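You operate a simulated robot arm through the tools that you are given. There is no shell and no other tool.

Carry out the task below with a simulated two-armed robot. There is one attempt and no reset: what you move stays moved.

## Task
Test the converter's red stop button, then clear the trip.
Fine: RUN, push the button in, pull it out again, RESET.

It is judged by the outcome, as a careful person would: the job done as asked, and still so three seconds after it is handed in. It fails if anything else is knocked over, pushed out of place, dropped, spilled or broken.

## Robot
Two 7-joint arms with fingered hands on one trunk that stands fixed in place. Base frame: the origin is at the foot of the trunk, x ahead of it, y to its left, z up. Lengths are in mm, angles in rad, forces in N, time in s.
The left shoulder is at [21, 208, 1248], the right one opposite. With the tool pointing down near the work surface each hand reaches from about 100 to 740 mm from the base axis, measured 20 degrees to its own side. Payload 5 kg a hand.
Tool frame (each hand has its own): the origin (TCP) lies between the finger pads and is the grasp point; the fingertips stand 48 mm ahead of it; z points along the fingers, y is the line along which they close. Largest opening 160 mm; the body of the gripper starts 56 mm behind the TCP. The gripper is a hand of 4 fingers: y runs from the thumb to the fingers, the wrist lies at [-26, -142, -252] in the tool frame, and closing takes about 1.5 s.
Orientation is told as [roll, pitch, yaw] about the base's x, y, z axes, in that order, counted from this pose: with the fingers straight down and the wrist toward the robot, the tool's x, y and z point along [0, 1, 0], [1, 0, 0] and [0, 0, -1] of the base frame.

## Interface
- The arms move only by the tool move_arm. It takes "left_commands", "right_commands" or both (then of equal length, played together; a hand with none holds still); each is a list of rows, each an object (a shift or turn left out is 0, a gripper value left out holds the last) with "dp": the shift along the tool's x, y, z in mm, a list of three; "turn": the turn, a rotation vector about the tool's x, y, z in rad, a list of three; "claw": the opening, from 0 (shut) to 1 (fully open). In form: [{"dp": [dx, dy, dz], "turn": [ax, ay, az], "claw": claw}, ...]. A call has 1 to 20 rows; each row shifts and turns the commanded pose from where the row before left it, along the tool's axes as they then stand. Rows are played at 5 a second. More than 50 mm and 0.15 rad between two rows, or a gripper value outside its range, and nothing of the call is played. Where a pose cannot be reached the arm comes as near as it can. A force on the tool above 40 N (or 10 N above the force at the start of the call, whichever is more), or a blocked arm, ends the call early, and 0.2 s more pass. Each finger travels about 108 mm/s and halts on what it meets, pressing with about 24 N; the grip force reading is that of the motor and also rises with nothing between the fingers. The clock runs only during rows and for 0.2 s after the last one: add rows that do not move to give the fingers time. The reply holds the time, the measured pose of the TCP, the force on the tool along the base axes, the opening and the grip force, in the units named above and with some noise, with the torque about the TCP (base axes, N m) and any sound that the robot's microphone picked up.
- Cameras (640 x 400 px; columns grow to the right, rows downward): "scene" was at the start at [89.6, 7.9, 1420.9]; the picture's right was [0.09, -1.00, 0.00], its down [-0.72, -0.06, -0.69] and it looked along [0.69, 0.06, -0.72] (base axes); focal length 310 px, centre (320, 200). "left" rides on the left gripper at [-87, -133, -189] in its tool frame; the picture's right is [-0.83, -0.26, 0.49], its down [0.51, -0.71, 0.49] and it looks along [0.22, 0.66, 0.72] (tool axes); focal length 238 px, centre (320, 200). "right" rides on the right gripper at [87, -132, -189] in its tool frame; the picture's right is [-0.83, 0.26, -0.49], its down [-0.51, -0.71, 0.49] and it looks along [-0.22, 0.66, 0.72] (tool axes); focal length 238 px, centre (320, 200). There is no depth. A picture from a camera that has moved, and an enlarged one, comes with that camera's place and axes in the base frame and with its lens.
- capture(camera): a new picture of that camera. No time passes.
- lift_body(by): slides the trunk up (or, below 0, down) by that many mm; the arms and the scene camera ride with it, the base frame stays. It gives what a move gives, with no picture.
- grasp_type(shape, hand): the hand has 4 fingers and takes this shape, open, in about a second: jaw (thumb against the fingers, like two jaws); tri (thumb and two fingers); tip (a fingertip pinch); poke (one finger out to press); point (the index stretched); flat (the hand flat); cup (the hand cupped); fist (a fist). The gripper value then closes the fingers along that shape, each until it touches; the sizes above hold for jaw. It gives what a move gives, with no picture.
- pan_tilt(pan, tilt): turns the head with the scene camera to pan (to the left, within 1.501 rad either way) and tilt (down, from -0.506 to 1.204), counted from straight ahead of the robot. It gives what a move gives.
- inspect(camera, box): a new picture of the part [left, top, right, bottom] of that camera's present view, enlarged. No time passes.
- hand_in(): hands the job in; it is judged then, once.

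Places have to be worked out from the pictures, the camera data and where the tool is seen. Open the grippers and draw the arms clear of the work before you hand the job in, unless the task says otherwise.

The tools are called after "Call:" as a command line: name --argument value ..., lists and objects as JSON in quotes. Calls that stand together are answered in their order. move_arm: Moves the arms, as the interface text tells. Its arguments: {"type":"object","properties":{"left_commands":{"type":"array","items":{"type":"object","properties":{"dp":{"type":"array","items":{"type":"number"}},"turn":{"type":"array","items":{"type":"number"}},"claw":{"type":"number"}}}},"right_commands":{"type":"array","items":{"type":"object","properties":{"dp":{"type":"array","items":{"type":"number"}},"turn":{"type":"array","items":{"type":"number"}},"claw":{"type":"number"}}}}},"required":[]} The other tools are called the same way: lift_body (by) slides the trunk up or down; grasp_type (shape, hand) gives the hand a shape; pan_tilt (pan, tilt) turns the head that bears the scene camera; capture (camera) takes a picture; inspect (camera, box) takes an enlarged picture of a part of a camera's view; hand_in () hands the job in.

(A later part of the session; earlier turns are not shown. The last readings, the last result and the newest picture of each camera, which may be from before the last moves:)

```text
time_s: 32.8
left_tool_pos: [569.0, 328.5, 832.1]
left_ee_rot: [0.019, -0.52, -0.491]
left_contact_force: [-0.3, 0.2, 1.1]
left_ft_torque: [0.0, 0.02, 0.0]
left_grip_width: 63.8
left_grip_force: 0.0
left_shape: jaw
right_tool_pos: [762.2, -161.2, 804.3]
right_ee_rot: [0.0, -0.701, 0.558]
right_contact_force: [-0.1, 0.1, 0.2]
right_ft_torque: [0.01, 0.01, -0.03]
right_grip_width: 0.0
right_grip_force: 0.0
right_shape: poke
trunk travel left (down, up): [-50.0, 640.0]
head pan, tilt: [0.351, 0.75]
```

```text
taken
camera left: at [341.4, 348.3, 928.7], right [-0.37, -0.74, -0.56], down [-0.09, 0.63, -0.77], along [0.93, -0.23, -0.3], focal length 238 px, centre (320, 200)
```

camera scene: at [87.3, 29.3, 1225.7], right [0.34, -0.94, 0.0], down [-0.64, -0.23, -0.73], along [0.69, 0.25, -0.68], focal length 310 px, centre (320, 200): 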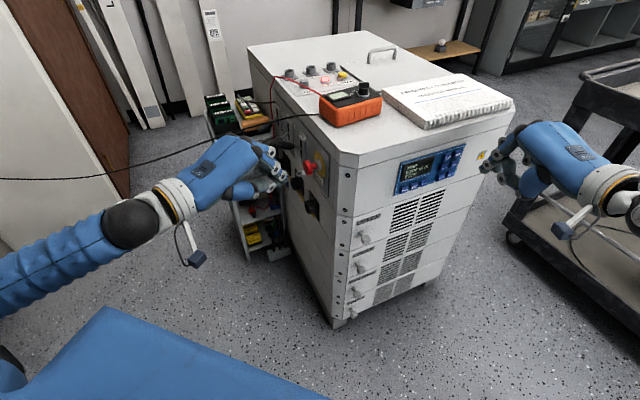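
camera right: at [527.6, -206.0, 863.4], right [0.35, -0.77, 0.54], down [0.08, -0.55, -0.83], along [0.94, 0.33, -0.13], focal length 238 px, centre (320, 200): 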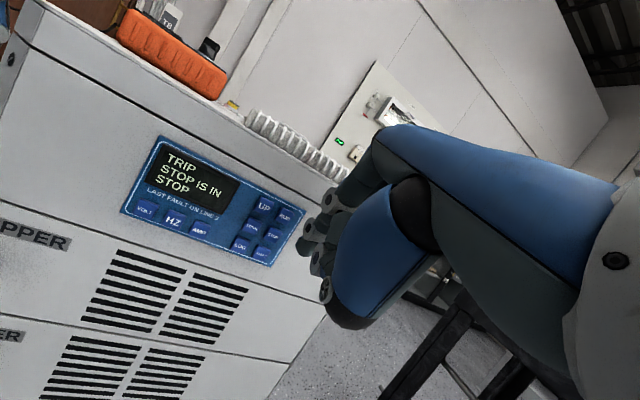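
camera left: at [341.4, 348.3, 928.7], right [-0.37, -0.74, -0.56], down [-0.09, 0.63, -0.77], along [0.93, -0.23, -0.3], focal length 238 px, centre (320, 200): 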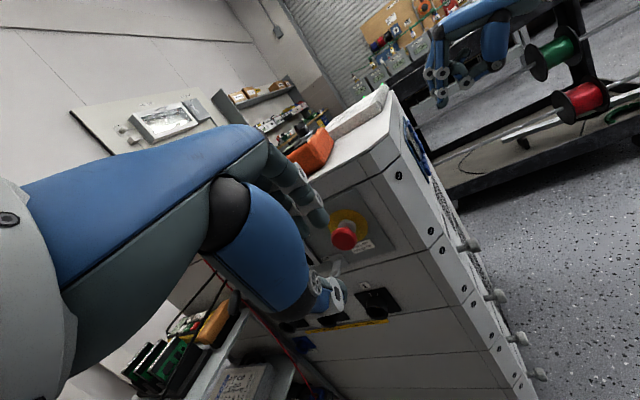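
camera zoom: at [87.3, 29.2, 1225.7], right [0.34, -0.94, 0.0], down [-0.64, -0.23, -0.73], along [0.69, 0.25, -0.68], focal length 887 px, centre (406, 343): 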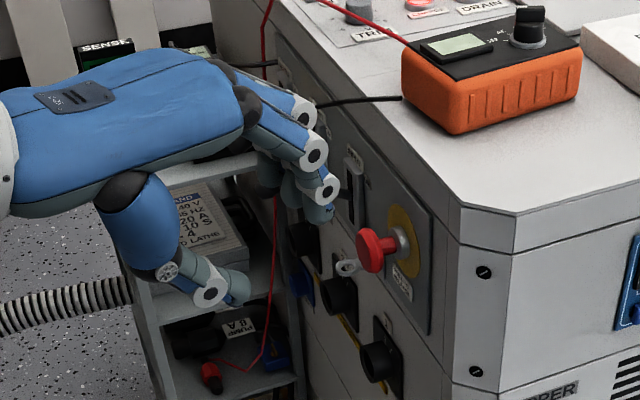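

The hand took that pose without limits; finger and thumb tips fall where the model predicts. I'll zoom tightly on the button to measure the head's thickness and the gap behind it.

Call:
inspect --camera "scene" --box '[290, 130, 350, 180]'

Call:
inspect --camera "left" --box '[300, 195, 390, 265]'

Call:
inspect --camera "left" --box '[250, 130, 410, 260]'

```text
8.00 times, centred on (320, 155) of scene
camera zoom: at [87.3, 29.2, 1225.7], right [0.34, -0.94, 0.0], down [-0.64, -0.23, -0.73], along [0.69, 0.25, -0.68], focal length 2484 px, centre (320, 560)
```

zoom: 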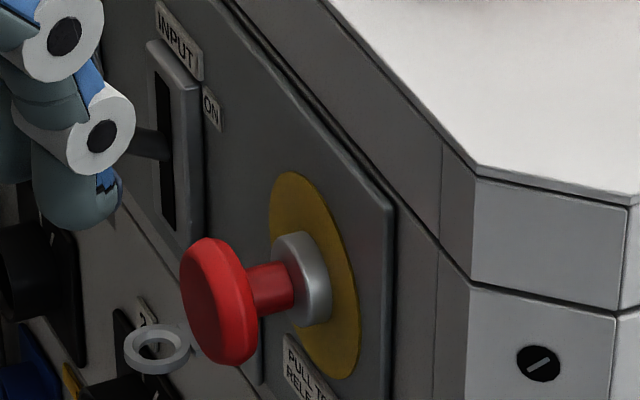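

```text
5.71 times, centred on (345, 230) of left
camera zoom: at [341.4, 348.3, 928.7], right [-0.37, -0.74, -0.56], down [-0.09, 0.63, -0.77], along [0.93, -0.23, -0.3], focal length 1362 px, centre (177, 29)
```

zoom: 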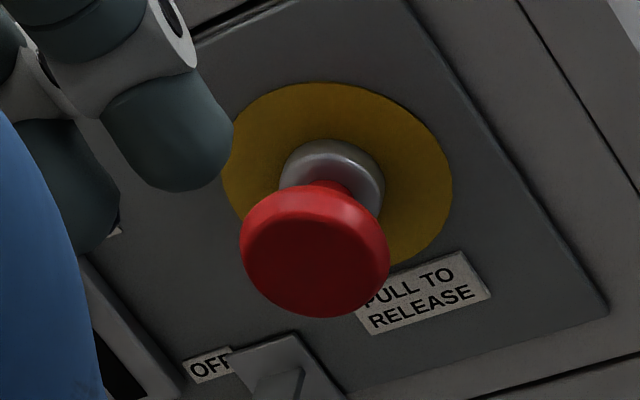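

```text
3.08 times, centred on (330, 195) of left
camera zoom: at [341.4, 348.3, 928.7], right [-0.37, -0.74, -0.56], down [-0.09, 0.63, -0.77], along [0.93, -0.23, -0.3], focal length 733 px, centre (289, 215)
```

zoom: 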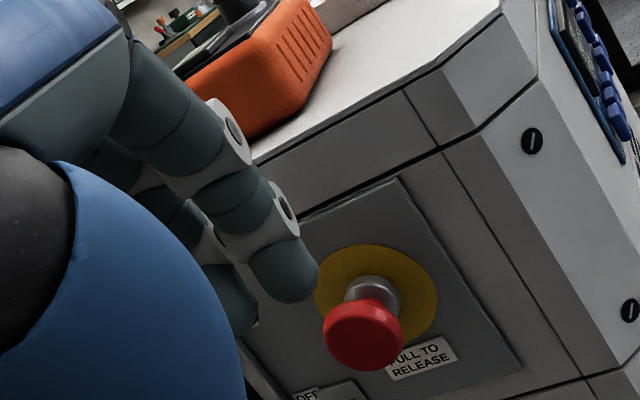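

Measured: head ~41 mm wide and ~7 mm thick with a ~20 mm gap behind it to the collar; my index tip-ball is at about (-5, 42, 42) in the left tool frame. I'll turn the hand a bit more square to the plate and check that the arm accepts it.

Call:
move_arm --left_commands '[{"turn": [0, -0.04, 0.0695]}, {"turn": [0, -0.04, 0.0695]}, {"dp": [0, 0, 0]}]'

Call:
inspect --camera "left" --box '[250, 130, 410, 260]'

Call:
inspect --camera "scene" --box '[240, 90, 360, 190]'

```text
time_s: 33.6
left_tool_pos: [567.8, 328.8, 832.3]
left_ee_rot: [0.017, -0.519, -0.649]
left_contact_force: [-0.6, 0.6, -0.1]
left_ft_torque: [-0.01, 0.02, -0.02]
left_grip_width: 64.0
left_grip_force: 0.1
left_shape: jaw
right_tool_pos: [763.3, -161.3, 802.7]
right_ee_rot: [-0.001, -0.7, 0.557]
right_contact_force: [-0.2, 0.4, 1.2]
right_ft_torque: [-0.01, -0.05, -0.01]
right_grip_width: 0.0
right_grip_force: 0.0
right_shape: poke
trunk travel left (down, up): [-50.0, 640.0]
head pan, tilt: [0.351, 0.75]
```

```text
3.08 times, centred on (330, 195) of left
camera zoom: at [348.2, 384.3, 928.6], right [-0.48, -0.67, -0.56], down [0.01, 0.64, -0.77], along [0.88, -0.38, -0.3], focal length 733 px, centre (289, 215)
```

zoom: 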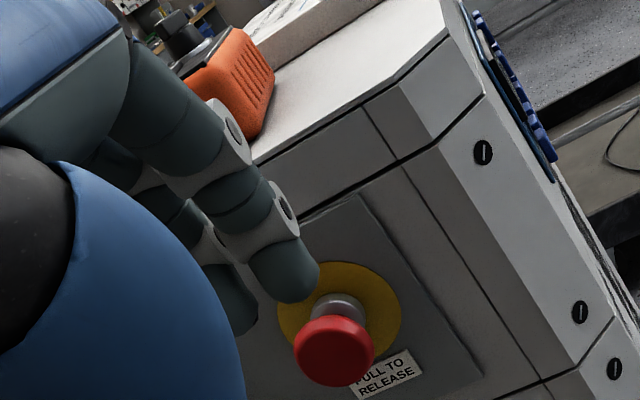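

```text
4.00 times, centred on (300, 140) of scene
camera zoom: at [87.4, 29.3, 1225.7], right [0.34, -0.94, 0.0], down [-0.64, -0.23, -0.73], along [0.69, 0.25, -0.68], focal length 1242 px, centre (400, 440)
```

zoom: 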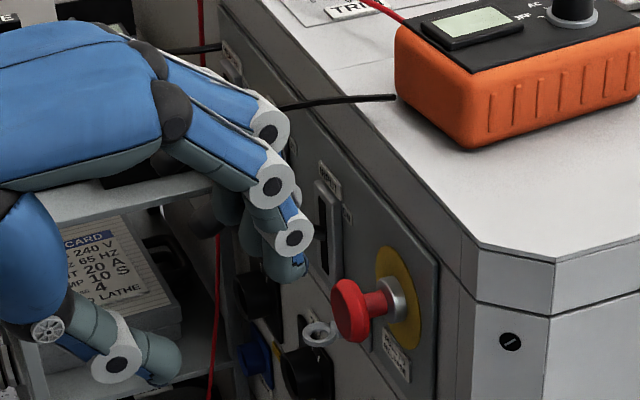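

The arm takes it, and the fingertip prediction matches the picture to 1–2 mm. I'll move the index and middle tips to just above the gap behind the head, still clear of it.

Call:
move_arm --left_commands '[{"dp": [1.5, 12.3, 14.3]}, {"dp": [1.5, 12.3, 14.3]}, {"dp": [1.6, 12.4, 14.3]}, {"dp": [1.6, 12.4, 14.2]}, {"dp": [0, 0, 0]}]'

Call:
inspect --camera "left" --box '[260, 160, 400, 270]'

Call:
inspect --camera "scene" --box '[270, 110, 350, 180]'

Call:
capture --camera "scene"

```text
time_s: 34.8
left_tool_pos: [631.4, 292.5, 806.9]
left_ee_rot: [0.018, -0.518, -0.649]
left_contact_force: [-3.8, 2.5, 1.3]
left_ft_torque: [-0.09, -0.16, 0.09]
left_grip_width: 63.5
left_grip_force: 0.0
left_shape: jaw
right_tool_pos: [762.5, -160.5, 804.0]
right_ee_rot: [0.001, -0.7, 0.561]
right_contact_force: [0.2, -0.3, -1.0]
right_ft_torque: [0.02, -0.01, 0.02]
right_grip_width: 0.0
right_grip_force: 0.0
right_shape: poke
trunk travel left (down, up): [-50.0, 640.0]
head pan, tilt: [0.351, 0.75]
```

```text
3.64 times, centred on (330, 215) of left
camera zoom: at [409.8, 346.4, 902.8], right [-0.48, -0.67, -0.56], down [0.01, 0.64, -0.77], along [0.88, -0.38, -0.3], focal length 867 px, centre (284, 146)
```

zoom: 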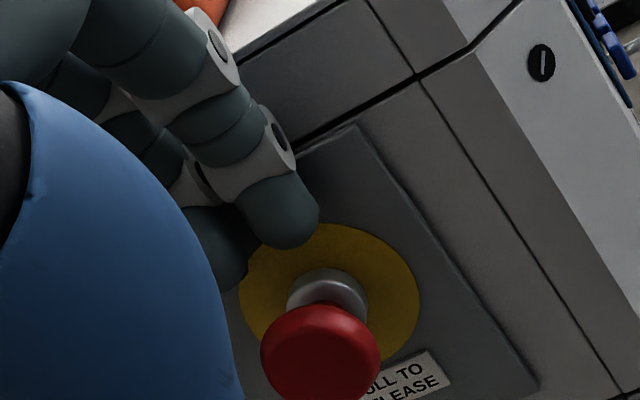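

```text
5.71 times, centred on (310, 145) of scene
camera zoom: at [87.3, 29.3, 1225.7], right [0.34, -0.94, 0.0], down [-0.64, -0.23, -0.73], along [0.69, 0.25, -0.68], focal length 1774 px, centre (377, 514)
```

zoom: 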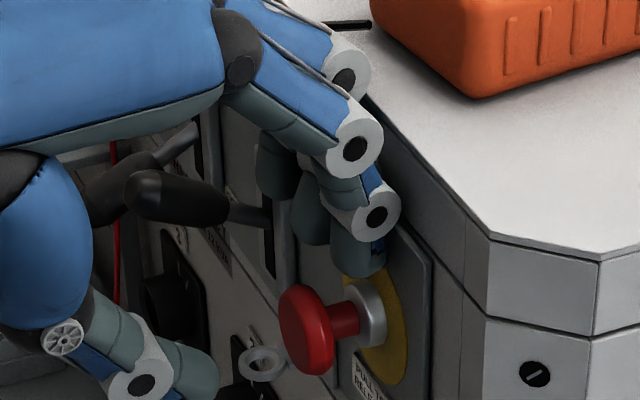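

```text
taken
camera scene: at [87.3, 29.3, 1225.7], right [0.34, -0.94, 0.0], down [-0.64, -0.23, -0.73], along [0.69, 0.25, -0.68], focal length 310 px, centre (320, 200)
```

scene: 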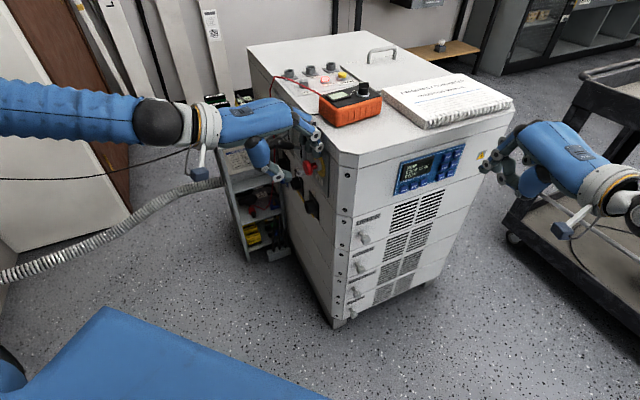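

A light 4–5 N contact shows the index finger's outer joint is just touching the plate. I'll ease out ~3 mm and tip the fingers slightly flatter so the joint clears while the tip stays over the gap.

Call:
move_arm --left_commands '[{"dp": [0.4, -3.6, -0.5]}, {"dp": [0, -3.7, 3.5], "turn": [-0.1, 0, 0]}, {"dp": [0, 0, 0]}]'

Call:
inspect --camera "left" --box '[270, 160, 390, 260]'

Call:
inspect --camera "scene" --box '[280, 120, 350, 180]'

```text
time_s: 35.5
left_tool_pos: [642.4, 295.1, 849.1]
left_ee_rot: [0.069, -0.681, -0.683]
left_contact_force: [-5.8, 7.6, 33.4]
left_ft_torque: [-1.75, -1.62, -0.08]
left_grip_width: 72.2
left_grip_force: 0.1
left_shape: jaw
right_tool_pos: [762.5, -160.0, 803.6]
right_ee_rot: [0.0, -0.699, 0.561]
right_contact_force: [1.8, -0.5, -2.8]
right_ft_torque: [0.11, -0.05, 0.08]
right_grip_width: 0.2
right_grip_force: 0.1
right_shape: poke
trunk travel left (down, up): [-50.0, 640.0]
head pan, tilt: [0.351, 0.75]
stopped in row 3 (left hand): the force on the tool passed its limit at 74 N (the readings are from after the stop); the commanded pose is now the measured one
```

```text
4.00 times, centred on (330, 210) of left
camera zoom: at [409.3, 354.8, 906.3], right [-0.39, -0.71, -0.58], down [0.13, 0.58, -0.8], along [0.91, -0.39, -0.14], focal length 953 px, centre (280, 160)
```

zoom: 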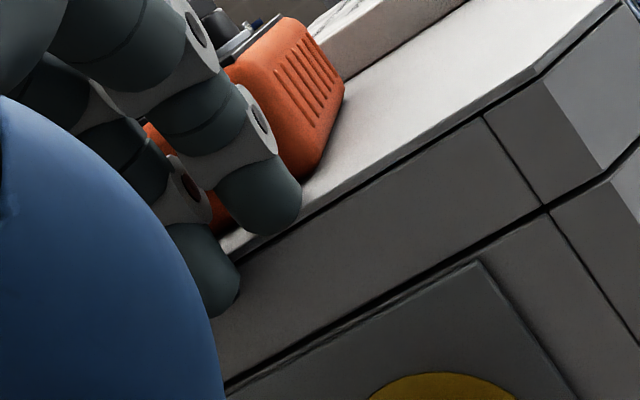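

```text
6.67 times, centred on (315, 150) of scene
camera zoom: at [86.8, 29.3, 1226.1], right [0.34, -0.94, 0.0], down [-0.64, -0.23, -0.73], along [0.69, 0.25, -0.68], focal length 2070 px, centre (353, 533)
```

zoom: 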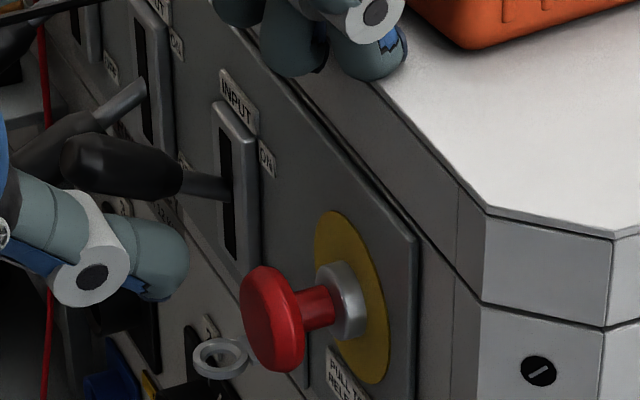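

The hand jumped up about 40 mm and a 74 N contact stopped it; there is still ~33 N upward on the tool. Before moving anything I'll look at the whole situation.

Call:
capture --camera "scene"

Call:
capture --camera "left"

Call:
inspect --camera "scene" --box '[220, 70, 400, 190]'

Call:
capture --camera "right"

```text
taken
camera scene: at [86.8, 29.3, 1226.1], right [0.34, -0.94, 0.0], down [-0.64, -0.23, -0.73], along [0.69, 0.25, -0.68], focal length 310 px, centre (320, 200)
```

scene: 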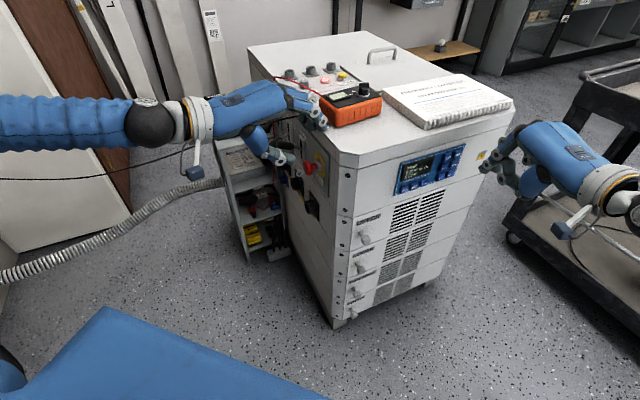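

```text
taken
camera left: at [409.3, 354.8, 906.3], right [-0.39, -0.71, -0.58], down [0.13, 0.58, -0.8], along [0.91, -0.39, -0.14], focal length 238 px, centre (320, 200)
```

left: 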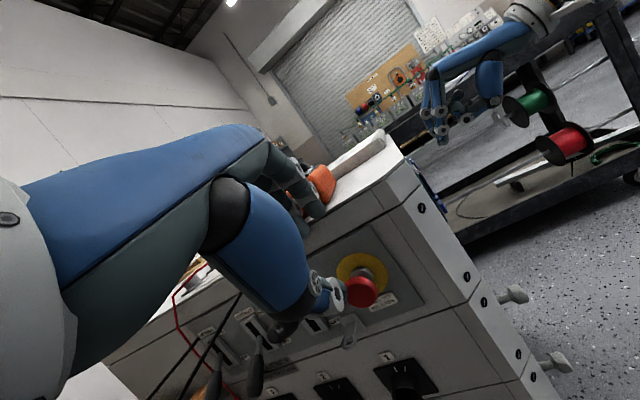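

```text
3.33 times, centred on (310, 130) of scene
camera zoom: at [86.8, 29.3, 1226.1], right [0.34, -0.94, 0.0], down [-0.64, -0.23, -0.73], along [0.69, 0.25, -0.68], focal length 1035 px, centre (353, 433)
```

zoom: 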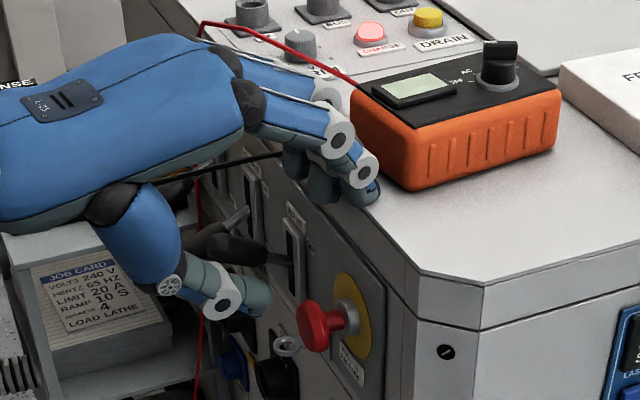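

```text
taken
camera right: at [527.4, -205.6, 864.0], right [0.34, -0.77, 0.54], down [0.08, -0.55, -0.83], along [0.94, 0.33, -0.13], focal length 238 px, centre (320, 200)
```

right: 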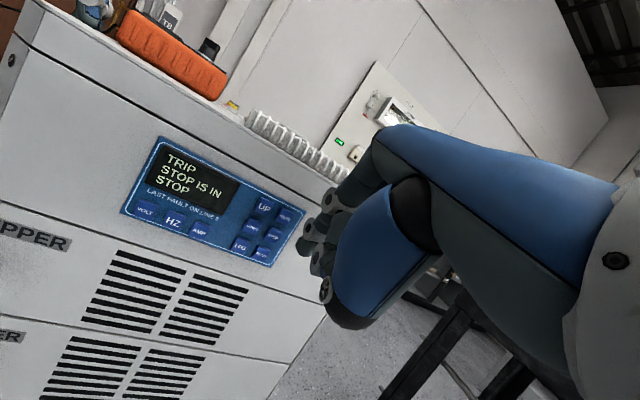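

The fingertips seem to be resting at the converter's top edge beside the meter; the meter, levers and lead look unmoved and the panel still shows STOP IS IN. I'll relieve the contact by backing off along the fingers in small steps.

Call:
move_arm --left_commands '[{"dp": [0.6, 0, -5]}, {"dp": [0.6, 0, -5]}, {"dp": [0, 0, 0]}]'

Call:
inspect --camera "scene" --box '[120, 60, 400, 230]'

Call:
inspect --camera "left" --box '[240, 140, 420, 340]'

```text
time_s: 36.3
left_tool_pos: [635.6, 297.1, 849.3]
left_ee_rot: [0.065, -0.671, -0.678]
left_contact_force: [1.3, 0.4, 16.7]
left_ft_torque: [-0.92, -0.91, 0.09]
left_grip_width: 73.5
left_grip_force: 0.1
left_shape: jaw
right_tool_pos: [762.1, -161.8, 803.8]
right_ee_rot: [0.001, -0.701, 0.558]
right_contact_force: [0.1, 0.4, 0.7]
right_ft_torque: [0.01, 0.0, -0.01]
right_grip_width: 0.0
right_grip_force: 0.1
right_shape: poke
trunk travel left (down, up): [-50.0, 640.0]
head pan, tilt: [0.351, 0.75]
```

```text
2.29 times, centred on (260, 145) of scene
camera zoom: at [86.7, 28.9, 1225.8], right [0.34, -0.94, 0.0], down [-0.64, -0.23, -0.73], along [0.69, 0.25, -0.68], focal length 710 px, centre (457, 326)
```

zoom: 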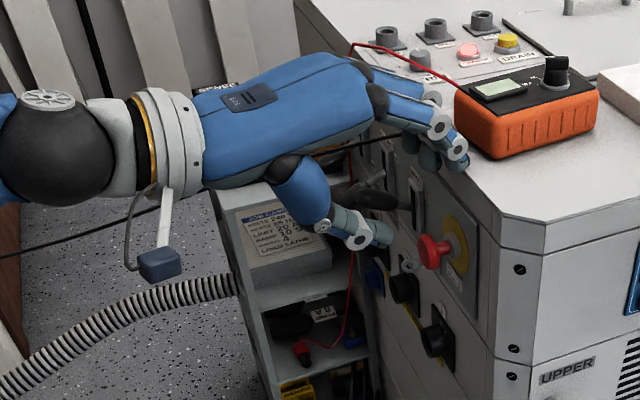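

```text
2.00 times, centred on (330, 240) of left
camera zoom: at [403.2, 358.8, 909.1], right [-0.4, -0.71, -0.58], down [0.13, 0.59, -0.8], along [0.91, -0.39, -0.15], focal length 477 px, centre (300, 120)
```

zoom: 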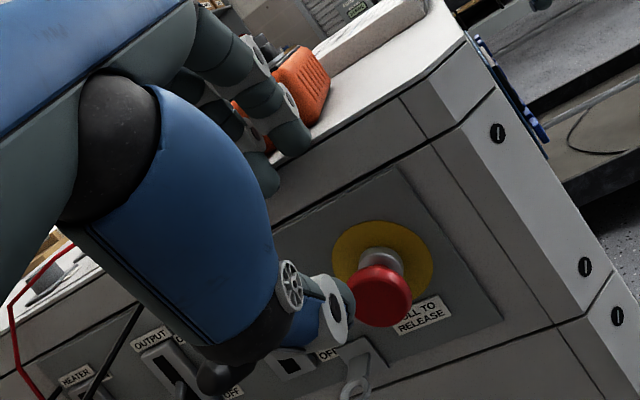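

Contact is halved and, from the torque, sits at the index finger on the converter's top edge. I'll keep easing outward and up.

Call:
move_arm --left_commands '[{"dp": [1.6, -5.0, -9.0]}, {"dp": [1.6, -5.0, -9.0]}, {"dp": [0, 0, 0]}]'

Call:
inspect --camera "scene" --box '[120, 60, 400, 230]'

```text
time_s: 37.1
left_tool_pos: [621.8, 312.2, 856.3]
left_ee_rot: [0.061, -0.67, -0.678]
left_contact_force: [-0.2, -0.1, -0.6]
left_ft_torque: [-0.02, 0.0, -0.01]
left_grip_width: 64.1
left_grip_force: 0.1
left_shape: jaw
right_tool_pos: [762.4, -161.6, 804.0]
right_ee_rot: [0.001, -0.701, 0.56]
right_contact_force: [0.0, 0.0, 0.1]
right_ft_torque: [0.02, 0.01, 0.01]
right_grip_width: 0.1
right_grip_force: 0.1
right_shape: poke
trunk travel left (down, up): [-50.0, 640.0]
head pan, tilt: [0.351, 0.75]
```

```text
2.29 times, centred on (260, 145) of scene
camera zoom: at [87.4, 29.3, 1225.6], right [0.34, -0.94, 0.0], down [-0.64, -0.23, -0.73], along [0.69, 0.25, -0.68], focal length 710 px, centre (457, 326)
```

zoom: 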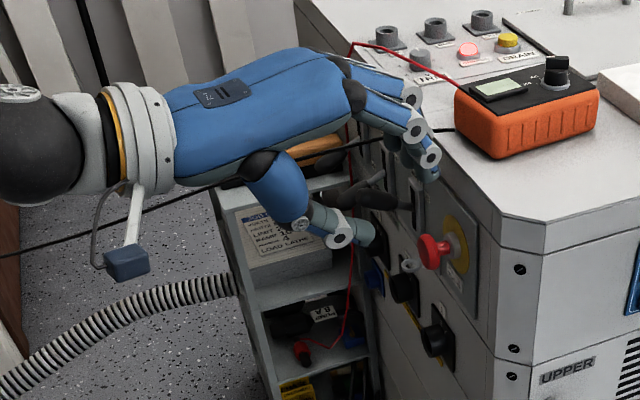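

The hand is free again (no force), at [622, 312, 856]. I'll restore the steeper, well-behaved orientation a bit farther out and open the fingers wider so they stand straighter.

Call:
move_arm --left_commands '[{"dp": [0.8, -4, -3]}, {"dp": [0.8, -4, -3], "turn": [0.05, -0.02, 0], "claw": 0.6}, {"turn": [0.05, -0.02, 0]}, {"turn": [0.05, -0.02, 0]}, {"dp": [0, 0, 0]}]'

Call:
inspect --camera "scene" --box '[220, 80, 370, 190]'

Call:
inspect --camera "left" --box '[240, 140, 420, 290]'

```text
time_s: 38.3
left_tool_pos: [616.4, 320.6, 856.0]
left_ee_rot: [-0.002, -0.519, -0.671]
left_contact_force: [0.2, -0.3, -0.9]
left_ft_torque: [-0.03, -0.02, -0.03]
left_grip_width: 95.8
left_grip_force: 0.1
left_shape: jaw
right_tool_pos: [763.4, -159.9, 804.0]
right_ee_rot: [-0.002, -0.699, 0.559]
right_contact_force: [0.0, -0.3, 0.3]
right_ft_torque: [-0.03, -0.01, 0.0]
right_grip_width: 0.0
right_grip_force: 0.1
right_shape: poke
trunk travel left (down, up): [-50.0, 640.0]
head pan, tilt: [0.351, 0.75]
```

```text
3.64 times, centred on (295, 135) of scene
camera zoom: at [87.6, 29.5, 1225.6], right [0.34, -0.94, 0.0], down [-0.64, -0.23, -0.73], along [0.69, 0.25, -0.68], focal length 1129 px, centre (411, 436)
```

zoom: 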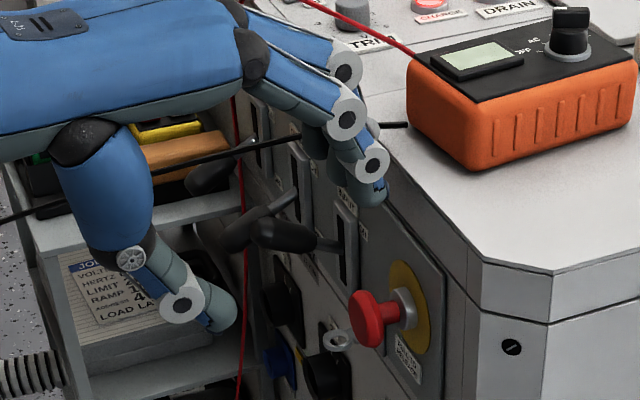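

```text
2.67 times, centred on (330, 215) of left
camera zoom: at [397.5, 383.2, 953.9], right [-0.51, -0.66, -0.55], down [0.02, 0.63, -0.78], along [0.86, -0.41, -0.3], focal length 636 px, centre (293, 160)
```

zoom: 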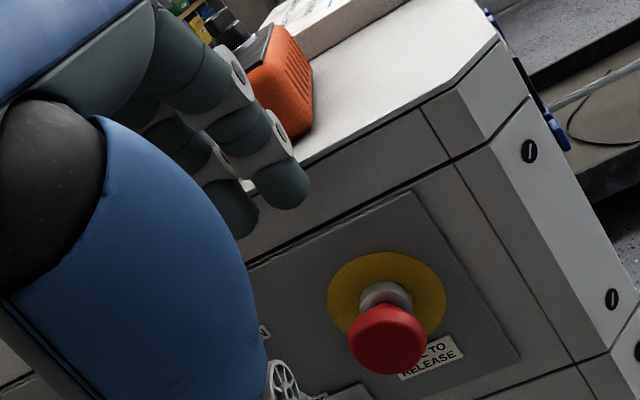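

With a 96 mm opening the index tip-ball is at (-12, 58, 33) and the finger stands straighter. I'll lower the hand outside the plate first, keeping ~8 mm above the head's top.

Call:
move_arm --left_commands '[{"dp": [-1.2, -8.2, 14]}, {"dp": [-1.2, -8.2, 14]}, {"dp": [-1.2, -8.2, 14]}, {"dp": [-1.2, -8.2, 14]}, {"dp": [0, 0, 0]}]'

Call:
inspect --camera "scene" --box '[240, 100, 360, 190]'

Call:
inspect --camera "left" --box '[260, 160, 400, 270]'

```text
time_s: 39.5
left_tool_pos: [611.3, 317.6, 791.4]
left_ee_rot: [0.001, -0.523, -0.672]
left_contact_force: [0.1, -0.1, -0.1]
left_ft_torque: [0.0, -0.03, 0.0]
left_grip_width: 96.0
left_grip_force: 0.1
left_shape: jaw
right_tool_pos: [762.4, -160.9, 804.9]
right_ee_rot: [-0.001, -0.699, 0.559]
right_contact_force: [-0.1, 0.7, -0.6]
right_ft_torque: [-0.02, -0.01, -0.01]
right_grip_width: 0.1
right_grip_force: 0.0
right_shape: poke
trunk travel left (down, up): [-50.0, 640.0]
head pan, tilt: [0.351, 0.75]
```

```text
4.44 times, centred on (300, 145) of scene
camera zoom: at [87.4, 29.3, 1225.7], right [0.34, -0.94, 0.0], down [-0.64, -0.23, -0.73], along [0.69, 0.25, -0.68], focal length 1380 px, centre (409, 444)
```

zoom: 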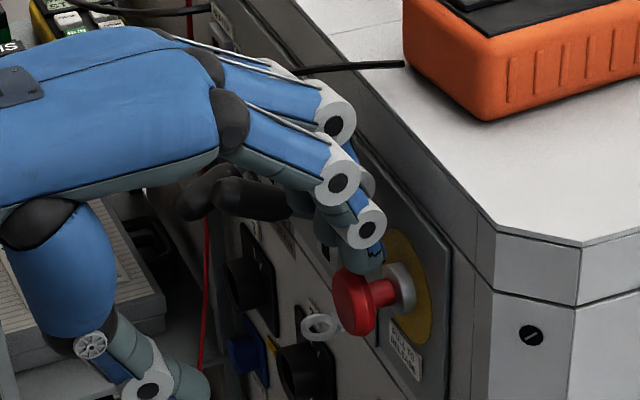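

```text
3.64 times, centred on (330, 215) of left
camera zoom: at [393.4, 380.1, 888.7], right [-0.51, -0.66, -0.55], down [0.02, 0.63, -0.78], along [0.86, -0.41, -0.3], focal length 867 px, centre (284, 146)
```

zoom: 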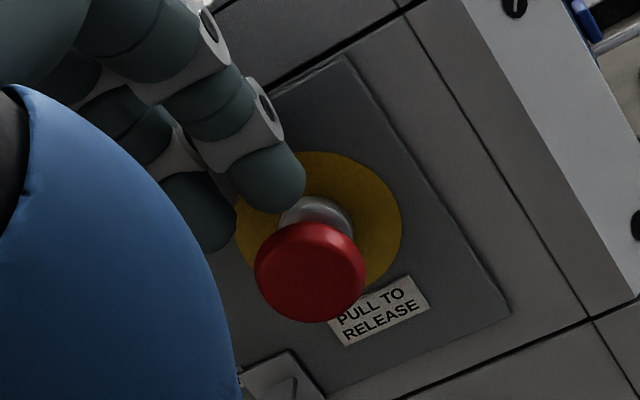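

Ball tip is now ~8 mm above the head's top and just outside it. I'll slide it inward ~21 mm over the gap behind the head.

Call:
move_arm --left_commands '[{"dp": [-0.8, 6.2, 3.5]}, {"dp": [-0.8, 6.2, 3.5]}, {"dp": [-0.8, 6.1, 3.6]}, {"dp": [0, 0, 0]}]'

Call:
inspect --camera "scene" --box '[280, 120, 350, 180]'

Call:
inspect --camera "left" --box '[280, 170, 390, 260]'

```text
time_s: 40.5
left_tool_pos: [626.7, 302.1, 793.6]
left_ee_rot: [0.0, -0.522, -0.671]
left_contact_force: [-12.7, 11.2, 12.8]
left_ft_torque: [-0.64, -1.14, 0.32]
left_grip_width: 94.0
left_grip_force: 0.2
left_shape: jaw
right_tool_pos: [761.8, -159.8, 805.1]
right_ee_rot: [-0.002, -0.702, 0.561]
right_contact_force: [0.0, -0.1, 0.5]
right_ft_torque: [0.02, -0.06, 0.03]
right_grip_width: 0.0
right_grip_force: 0.0
right_shape: poke
trunk travel left (down, up): [-50.0, 640.0]
head pan, tilt: [0.351, 0.75]
```

```text
6.67 times, centred on (315, 150) of scene
camera zoom: at [85.7, 29.8, 1225.9], right [0.34, -0.94, 0.0], down [-0.64, -0.24, -0.73], along [0.69, 0.25, -0.68], focal length 2070 px, centre (353, 533)
```

zoom: 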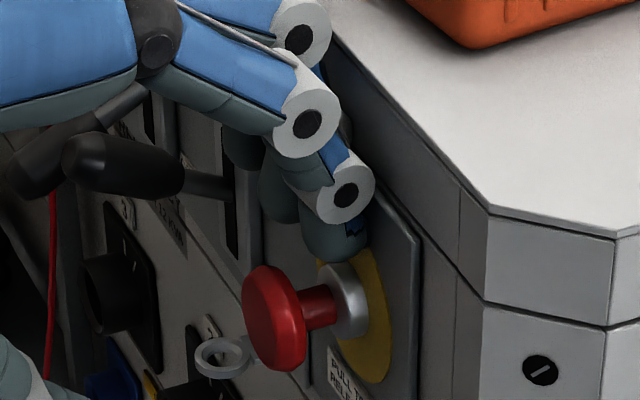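

```text
4.44 times, centred on (335, 215) of left
camera zoom: at [407.7, 365.1, 890.2], right [-0.5, -0.67, -0.55], down [0.03, 0.63, -0.78], along [0.86, -0.41, -0.3], focal length 1059 px, centre (253, 133)
```

zoom: 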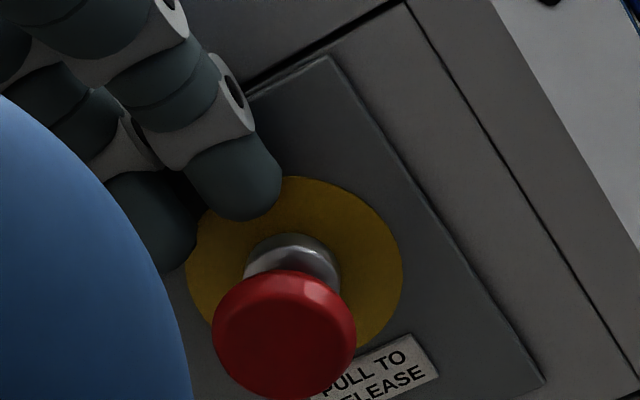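

The middle/index finger backs are pressing lightly on the plate (~17 N), so the pocket is tight. I'll ease out, shift ~17 mm so that only the index sits over the gap (the middle finger beyond the head's edge), and come in a little less.

Call:
move_arm --left_commands '[{"dp": [0.9, -6.9, -3.9]}, {"dp": [8.4, 0.8, 0.5]}, {"dp": [8.5, 0.8, 0.4]}, {"dp": [-0.5, 3.8, 2.2]}, {"dp": [0, 0, 0]}]'

Call:
inspect --camera "scene" --box '[280, 120, 350, 180]'

Call:
inspect --camera "left" --box '[280, 170, 390, 260]'

Call:
inspect --camera "scene" --box '[220, 90, 340, 190]'

```text
time_s: 41.7
left_tool_pos: [637.9, 315.6, 791.8]
left_ee_rot: [-0.002, -0.522, -0.671]
left_contact_force: [-4.4, 3.3, 3.4]
left_ft_torque: [-0.24, -0.34, 0.12]
left_grip_width: 95.0
left_grip_force: 0.0
left_shape: jaw
right_tool_pos: [761.8, -161.7, 804.6]
right_ee_rot: [0.001, -0.699, 0.56]
right_contact_force: [-0.7, -0.7, -0.1]
right_ft_torque: [0.0, 0.01, 0.04]
right_grip_width: 0.0
right_grip_force: 0.0
right_shape: poke
trunk travel left (down, up): [-50.0, 640.0]
head pan, tilt: [0.351, 0.75]
```

```text
6.67 times, centred on (315, 150) of scene
camera zoom: at [86.9, 29.4, 1225.8], right [0.34, -0.94, 0.0], down [-0.64, -0.23, -0.73], along [0.69, 0.25, -0.68], focal length 2070 px, centre (353, 533)
```

zoom: 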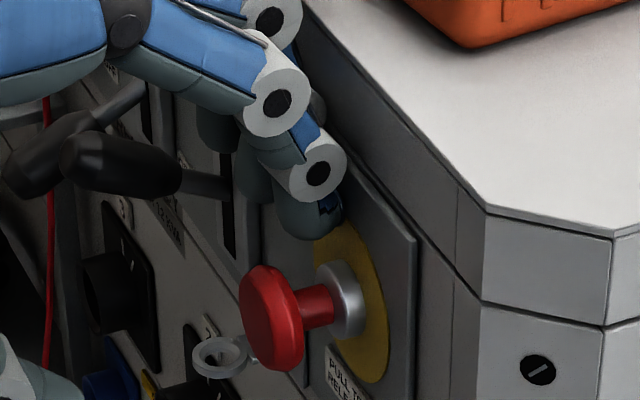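

```text
4.44 times, centred on (335, 215) of left
camera zoom: at [418.4, 379.6, 888.9], right [-0.51, -0.66, -0.55], down [0.02, 0.63, -0.78], along [0.86, -0.41, -0.3], focal length 1059 px, centre (253, 133)
```

zoom: 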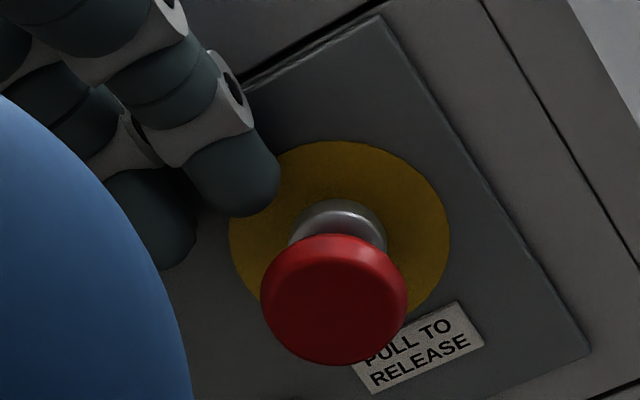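

```text
4.00 times, centred on (280, 140) of scene
camera zoom: at [86.9, 29.4, 1225.8], right [0.34, -0.94, 0.0], down [-0.64, -0.23, -0.73], along [0.69, 0.25, -0.68], focal length 1242 px, centre (480, 440)
```

zoom: 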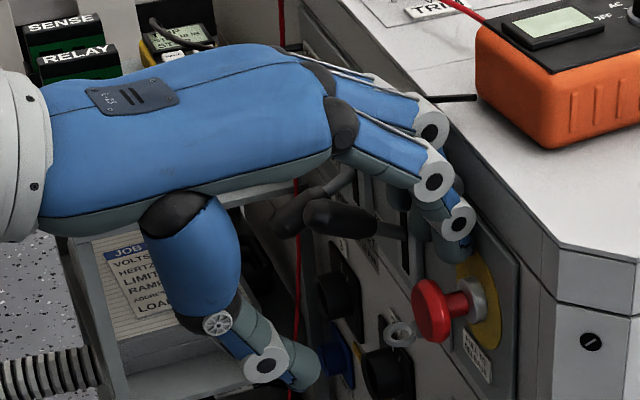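

Only ~6 N remains from a finger back brushing the plate. I'll ease out 2.5 mm more and lower 12 mm in small steps, letting the index go down behind the head's rim.

Call:
move_arm --left_commands '[{"dp": [0.3, -2.2, -1.2]}, {"dp": [0, -2.0, 3.5]}, {"dp": [0, -2.0, 3.5]}, {"dp": [0, -2.0, 3.5]}, {"dp": [0, 0, 0]}]'

Call:
inspect --camera "scene" --box '[280, 120, 350, 180]'

Call:
inspect --camera "left" --box '[280, 170, 390, 260]'

```text
time_s: 42.9
left_tool_pos: [634.1, 316.9, 777.5]
left_ee_rot: [-0.002, -0.52, -0.673]
left_contact_force: [-3.1, 1.4, 0.2]
left_ft_torque: [-0.08, -0.13, 0.04]
left_grip_width: 95.1
left_grip_force: 0.1
left_shape: jaw
right_tool_pos: [761.8, -163.2, 804.4]
right_ee_rot: [0.0, -0.701, 0.557]
right_contact_force: [-0.6, -0.3, -0.4]
right_ft_torque: [0.01, 0.01, 0.01]
right_grip_width: 0.0
right_grip_force: 0.1
right_shape: poke
trunk travel left (down, up): [-50.0, 640.0]
head pan, tilt: [0.351, 0.75]
```

```text
6.67 times, centred on (315, 150) of scene
camera zoom: at [87.3, 29.4, 1225.7], right [0.34, -0.94, 0.0], down [-0.64, -0.23, -0.73], along [0.69, 0.25, -0.68], focal length 2070 px, centre (353, 533)
```

zoom: 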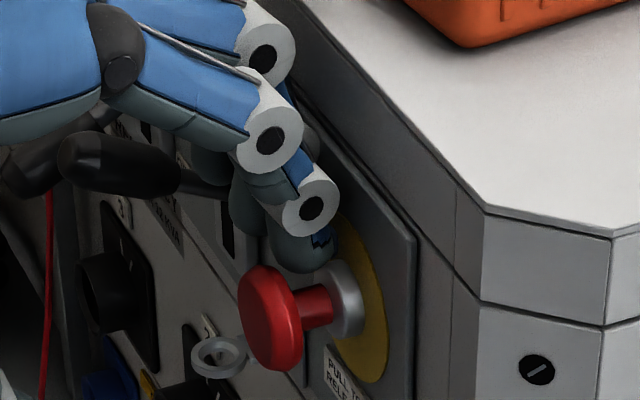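

```text
4.44 times, centred on (335, 215) of left
camera zoom: at [415.7, 381.1, 875.8], right [-0.51, -0.66, -0.55], down [0.02, 0.63, -0.78], along [0.86, -0.41, -0.3], focal length 1059 px, centre (253, 133)
```

zoom: 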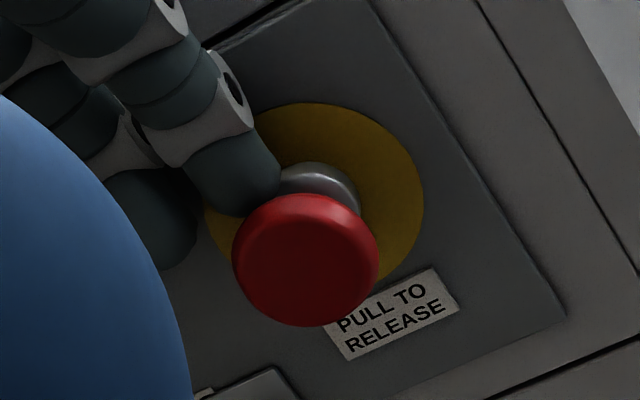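

The index tip is now entering behind the head's rim with hardly any force. I'll lower another 6 mm to get a better hold.

Call:
move_arm --left_commands '[{"dp": [0, -1.5, 2.6]}, {"dp": [0, -1.5, 2.6]}, {"dp": [0, 0, 0]}]'

Call:
inspect --camera "scene" --box '[280, 120, 350, 180]'

Call:
inspect --camera "left" --box '[280, 170, 390, 260]'

```text
time_s: 43.7
left_tool_pos: [634.0, 318.5, 773.0]
left_ee_rot: [-0.002, -0.522, -0.672]
left_contact_force: [-2.5, 3.4, 1.9]
left_ft_torque: [-0.1, -0.16, 0.12]
left_grip_width: 94.8
left_grip_force: 0.1
left_shape: jaw
right_tool_pos: [762.1, -161.4, 804.2]
right_ee_rot: [0.0, -0.7, 0.558]
right_contact_force: [-0.5, 0.5, 0.2]
right_ft_torque: [0.01, 0.0, -0.03]
right_grip_width: 0.0
right_grip_force: 0.0
right_shape: poke
trunk travel left (down, up): [-50.0, 640.0]
head pan, tilt: [0.351, 0.75]
```

```text
6.67 times, centred on (315, 150) of scene
camera zoom: at [87.2, 29.4, 1225.7], right [0.34, -0.94, 0.0], down [-0.64, -0.23, -0.73], along [0.69, 0.25, -0.68], focal length 2070 px, centre (353, 533)
```

zoom: 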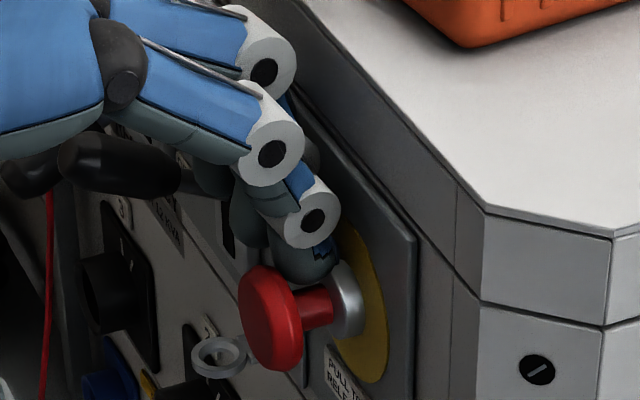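

```text
4.44 times, centred on (335, 215) of left
camera zoom: at [416.0, 380.9, 870.2], right [-0.51, -0.66, -0.55], down [0.02, 0.63, -0.78], along [0.86, -0.41, -0.3], focal length 1059 px, centre (253, 133)
```

zoom: 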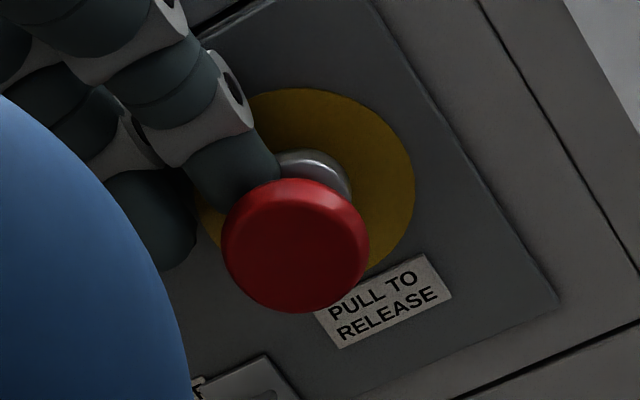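

The index now hooks behind the head just above the stem. I'll pull straight outward along the button's axis in small steps.

Call:
move_arm --left_commands '[{"dp": [0.3, -2.6, -1.5]}, {"dp": [0.3, -2.6, -1.5]}, {"dp": [0.3, -2.6, -1.5]}, {"dp": [0.3, -2.6, -1.5]}, {"dp": [0, 0, 0]}]'

Call:
inspect --camera "right" --box '[110, 120, 310, 270]'

Call:
inspect --camera "scene" --box '[280, 120, 350, 180]'

Call:
inspect --camera "left" --box '[280, 170, 390, 260]'

```text
time_s: 44.9
left_tool_pos: [627.5, 326.4, 773.5]
left_ee_rot: [-0.001, -0.521, -0.672]
left_contact_force: [1.8, -1.5, 0.6]
left_ft_torque: [-0.02, -0.02, -0.01]
left_grip_width: 96.8
left_grip_force: 0.1
left_shape: jaw
right_tool_pos: [763.0, -161.7, 805.4]
right_ee_rot: [-0.001, -0.699, 0.559]
right_contact_force: [0.2, -0.6, -0.4]
right_ft_torque: [0.01, -0.03, -0.01]
right_grip_width: 0.2
right_grip_force: 0.0
right_shape: poke
trunk travel left (down, up): [-50.0, 640.0]
head pan, tilt: [0.351, 0.75]
```

```text
2.67 times, centred on (210, 195) of right
camera zoom: at [527.8, -206.1, 863.5], right [0.34, -0.77, 0.54], down [0.08, -0.55, -0.83], along [0.94, 0.33, -0.13], focal length 636 px, centre (613, 213)
```

zoom: 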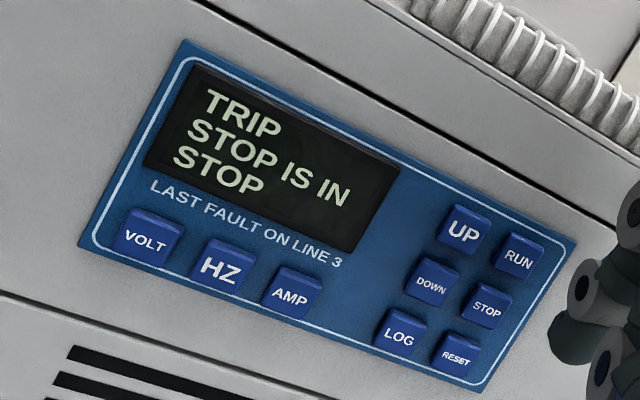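

```text
6.67 times, centred on (315, 150) of scene
camera zoom: at [87.4, 29.2, 1225.7], right [0.34, -0.94, 0.0], down [-0.64, -0.23, -0.73], along [0.69, 0.25, -0.68], focal length 2070 px, centre (353, 533)
```

zoom: 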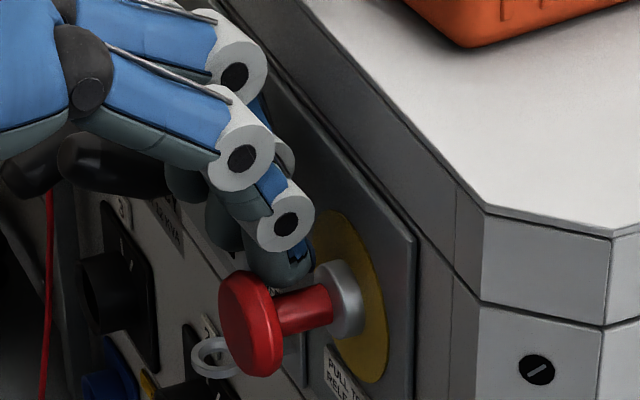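

```text
4.44 times, centred on (335, 215) of left
camera zoom: at [407.9, 389.2, 870.6], right [-0.51, -0.66, -0.55], down [0.02, 0.63, -0.78], along [0.86, -0.41, -0.3], focal length 1059 px, centre (253, 133)
```

zoom: 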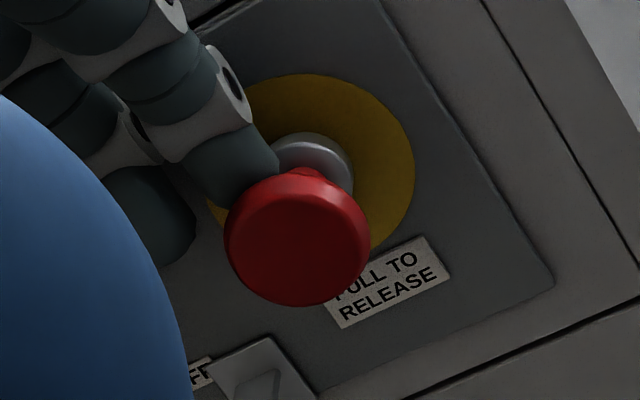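

The head has come out with the finger (about 8 mm), but the panel still says STOP IS IN. I'll pull a few millimetres more.

Call:
move_arm --left_commands '[{"dp": [0.2, -1.7, -1.0]}, {"dp": [0.2, -1.7, -1.0]}, {"dp": [0, 0, 0]}]'

Call:
inspect --camera "right" --box '[110, 120, 310, 270]'

Call:
inspect --camera "scene" --box '[280, 120, 350, 180]'

```text
time_s: 45.7
left_tool_pos: [623.5, 328.1, 773.4]
left_ee_rot: [-0.003, -0.52, -0.673]
left_contact_force: [5.6, -4.2, -1.7]
left_ft_torque: [0.08, 0.07, 0.06]
left_grip_width: 98.3
left_grip_force: 0.1
left_shape: jaw
right_tool_pos: [763.4, -161.9, 804.2]
right_ee_rot: [0.0, -0.7, 0.56]
right_contact_force: [0.0, 0.3, -0.1]
right_ft_torque: [0.01, 0.03, 0.01]
right_grip_width: 0.0
right_grip_force: 0.1
right_shape: poke
trunk travel left (down, up): [-50.0, 640.0]
head pan, tilt: [0.351, 0.75]
```

```text
2.67 times, centred on (210, 195) of right
camera zoom: at [528.0, -206.4, 863.3], right [0.34, -0.77, 0.54], down [0.08, -0.55, -0.83], along [0.94, 0.33, -0.13], focal length 636 px, centre (613, 213)
```

zoom: 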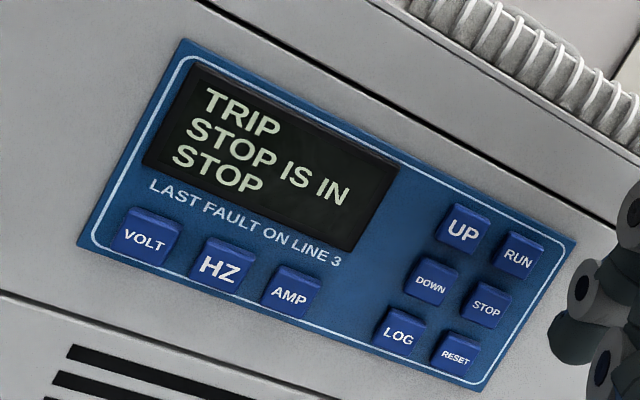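

```text
6.67 times, centred on (315, 150) of scene
camera zoom: at [87.9, 29.1, 1225.6], right [0.34, -0.94, 0.0], down [-0.64, -0.23, -0.73], along [0.69, 0.25, -0.68], focal length 2070 px, centre (353, 533)
```

zoom: 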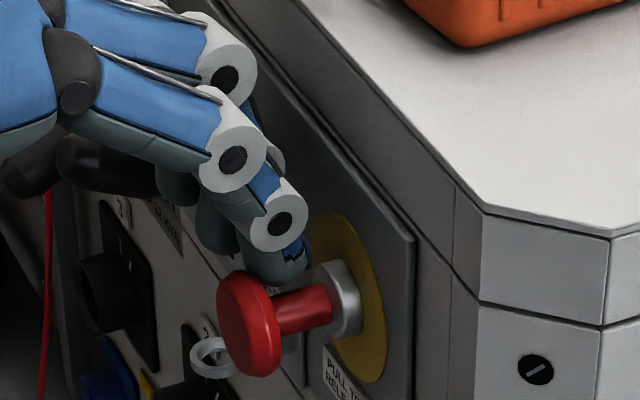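

The head isn't moving further and a light 7 N builds up, so it may be at its stop. I'll turn the head to the earlier viewpoint and compare with the button's original out position.

Call:
pan_tilt --pan 0.099 --tilt 0.75

Call:
inspect --camera "scene" --box '[150, 110, 280, 210]'

Call:
inspect --camera "right" --box '[0, 0, 160, 120]'

Call:
inspect --camera "scene" --box '[310, 120, 400, 190]'

```text
time_s: 46.5
left_tool_pos: [624.3, 328.8, 773.1]
left_ee_rot: [-0.001, -0.52, -0.672]
left_contact_force: [4.6, -4.6, -1.1]
left_ft_torque: [0.06, 0.08, 0.04]
left_grip_width: 98.3
left_grip_force: 0.0
left_shape: jaw
right_tool_pos: [763.6, -161.7, 804.1]
right_ee_rot: [-0.001, -0.7, 0.558]
right_contact_force: [0.1, 0.6, 0.3]
right_ft_torque: [-0.03, 0.01, 0.03]
right_grip_width: 0.0
right_grip_force: 0.0
right_shape: poke
trunk travel left (down, up): [-50.0, 640.0]
head pan, tilt: [0.099, 0.75]
```

```text
4.00 times, centred on (215, 160) of scene
camera zoom: at [92.5, 8.9, 1225.7], right [0.1, -0.99, 0.0], down [-0.68, -0.07, -0.73], along [0.73, 0.07, -0.68], focal length 1242 px, centre (740, 360)
```

zoom: 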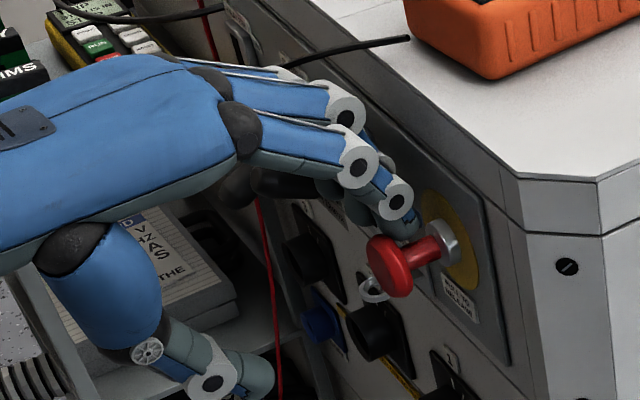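

```text
3.33 times, centred on (80, 60) of right
camera zoom: at [528.0, -206.2, 863.3], right [0.34, -0.77, 0.54], down [0.08, -0.55, -0.83], along [0.94, 0.33, -0.13], focal length 794 px, centre (1120, 667)
```

zoom: 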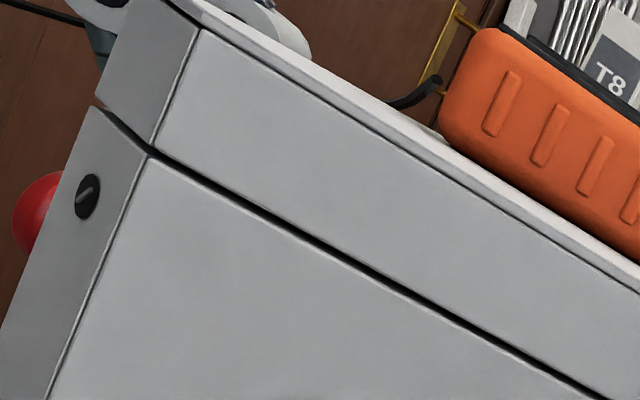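

```text
5.71 times, centred on (355, 155) of scene
camera zoom: at [92.5, 8.9, 1225.7], right [0.1, -0.99, 0.0], down [-0.68, -0.07, -0.73], along [0.73, 0.07, -0.68], focal length 1774 px, centre (120, 457)
```

zoom: 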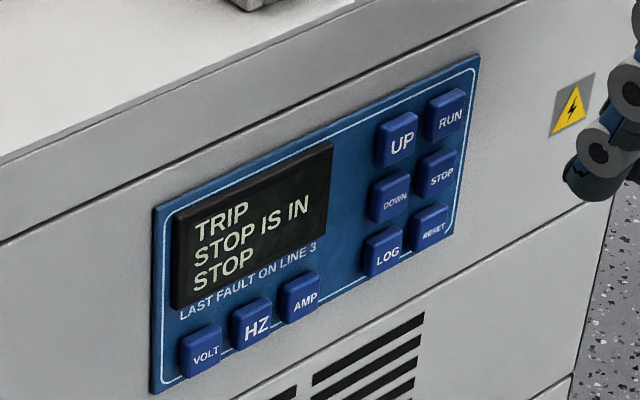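

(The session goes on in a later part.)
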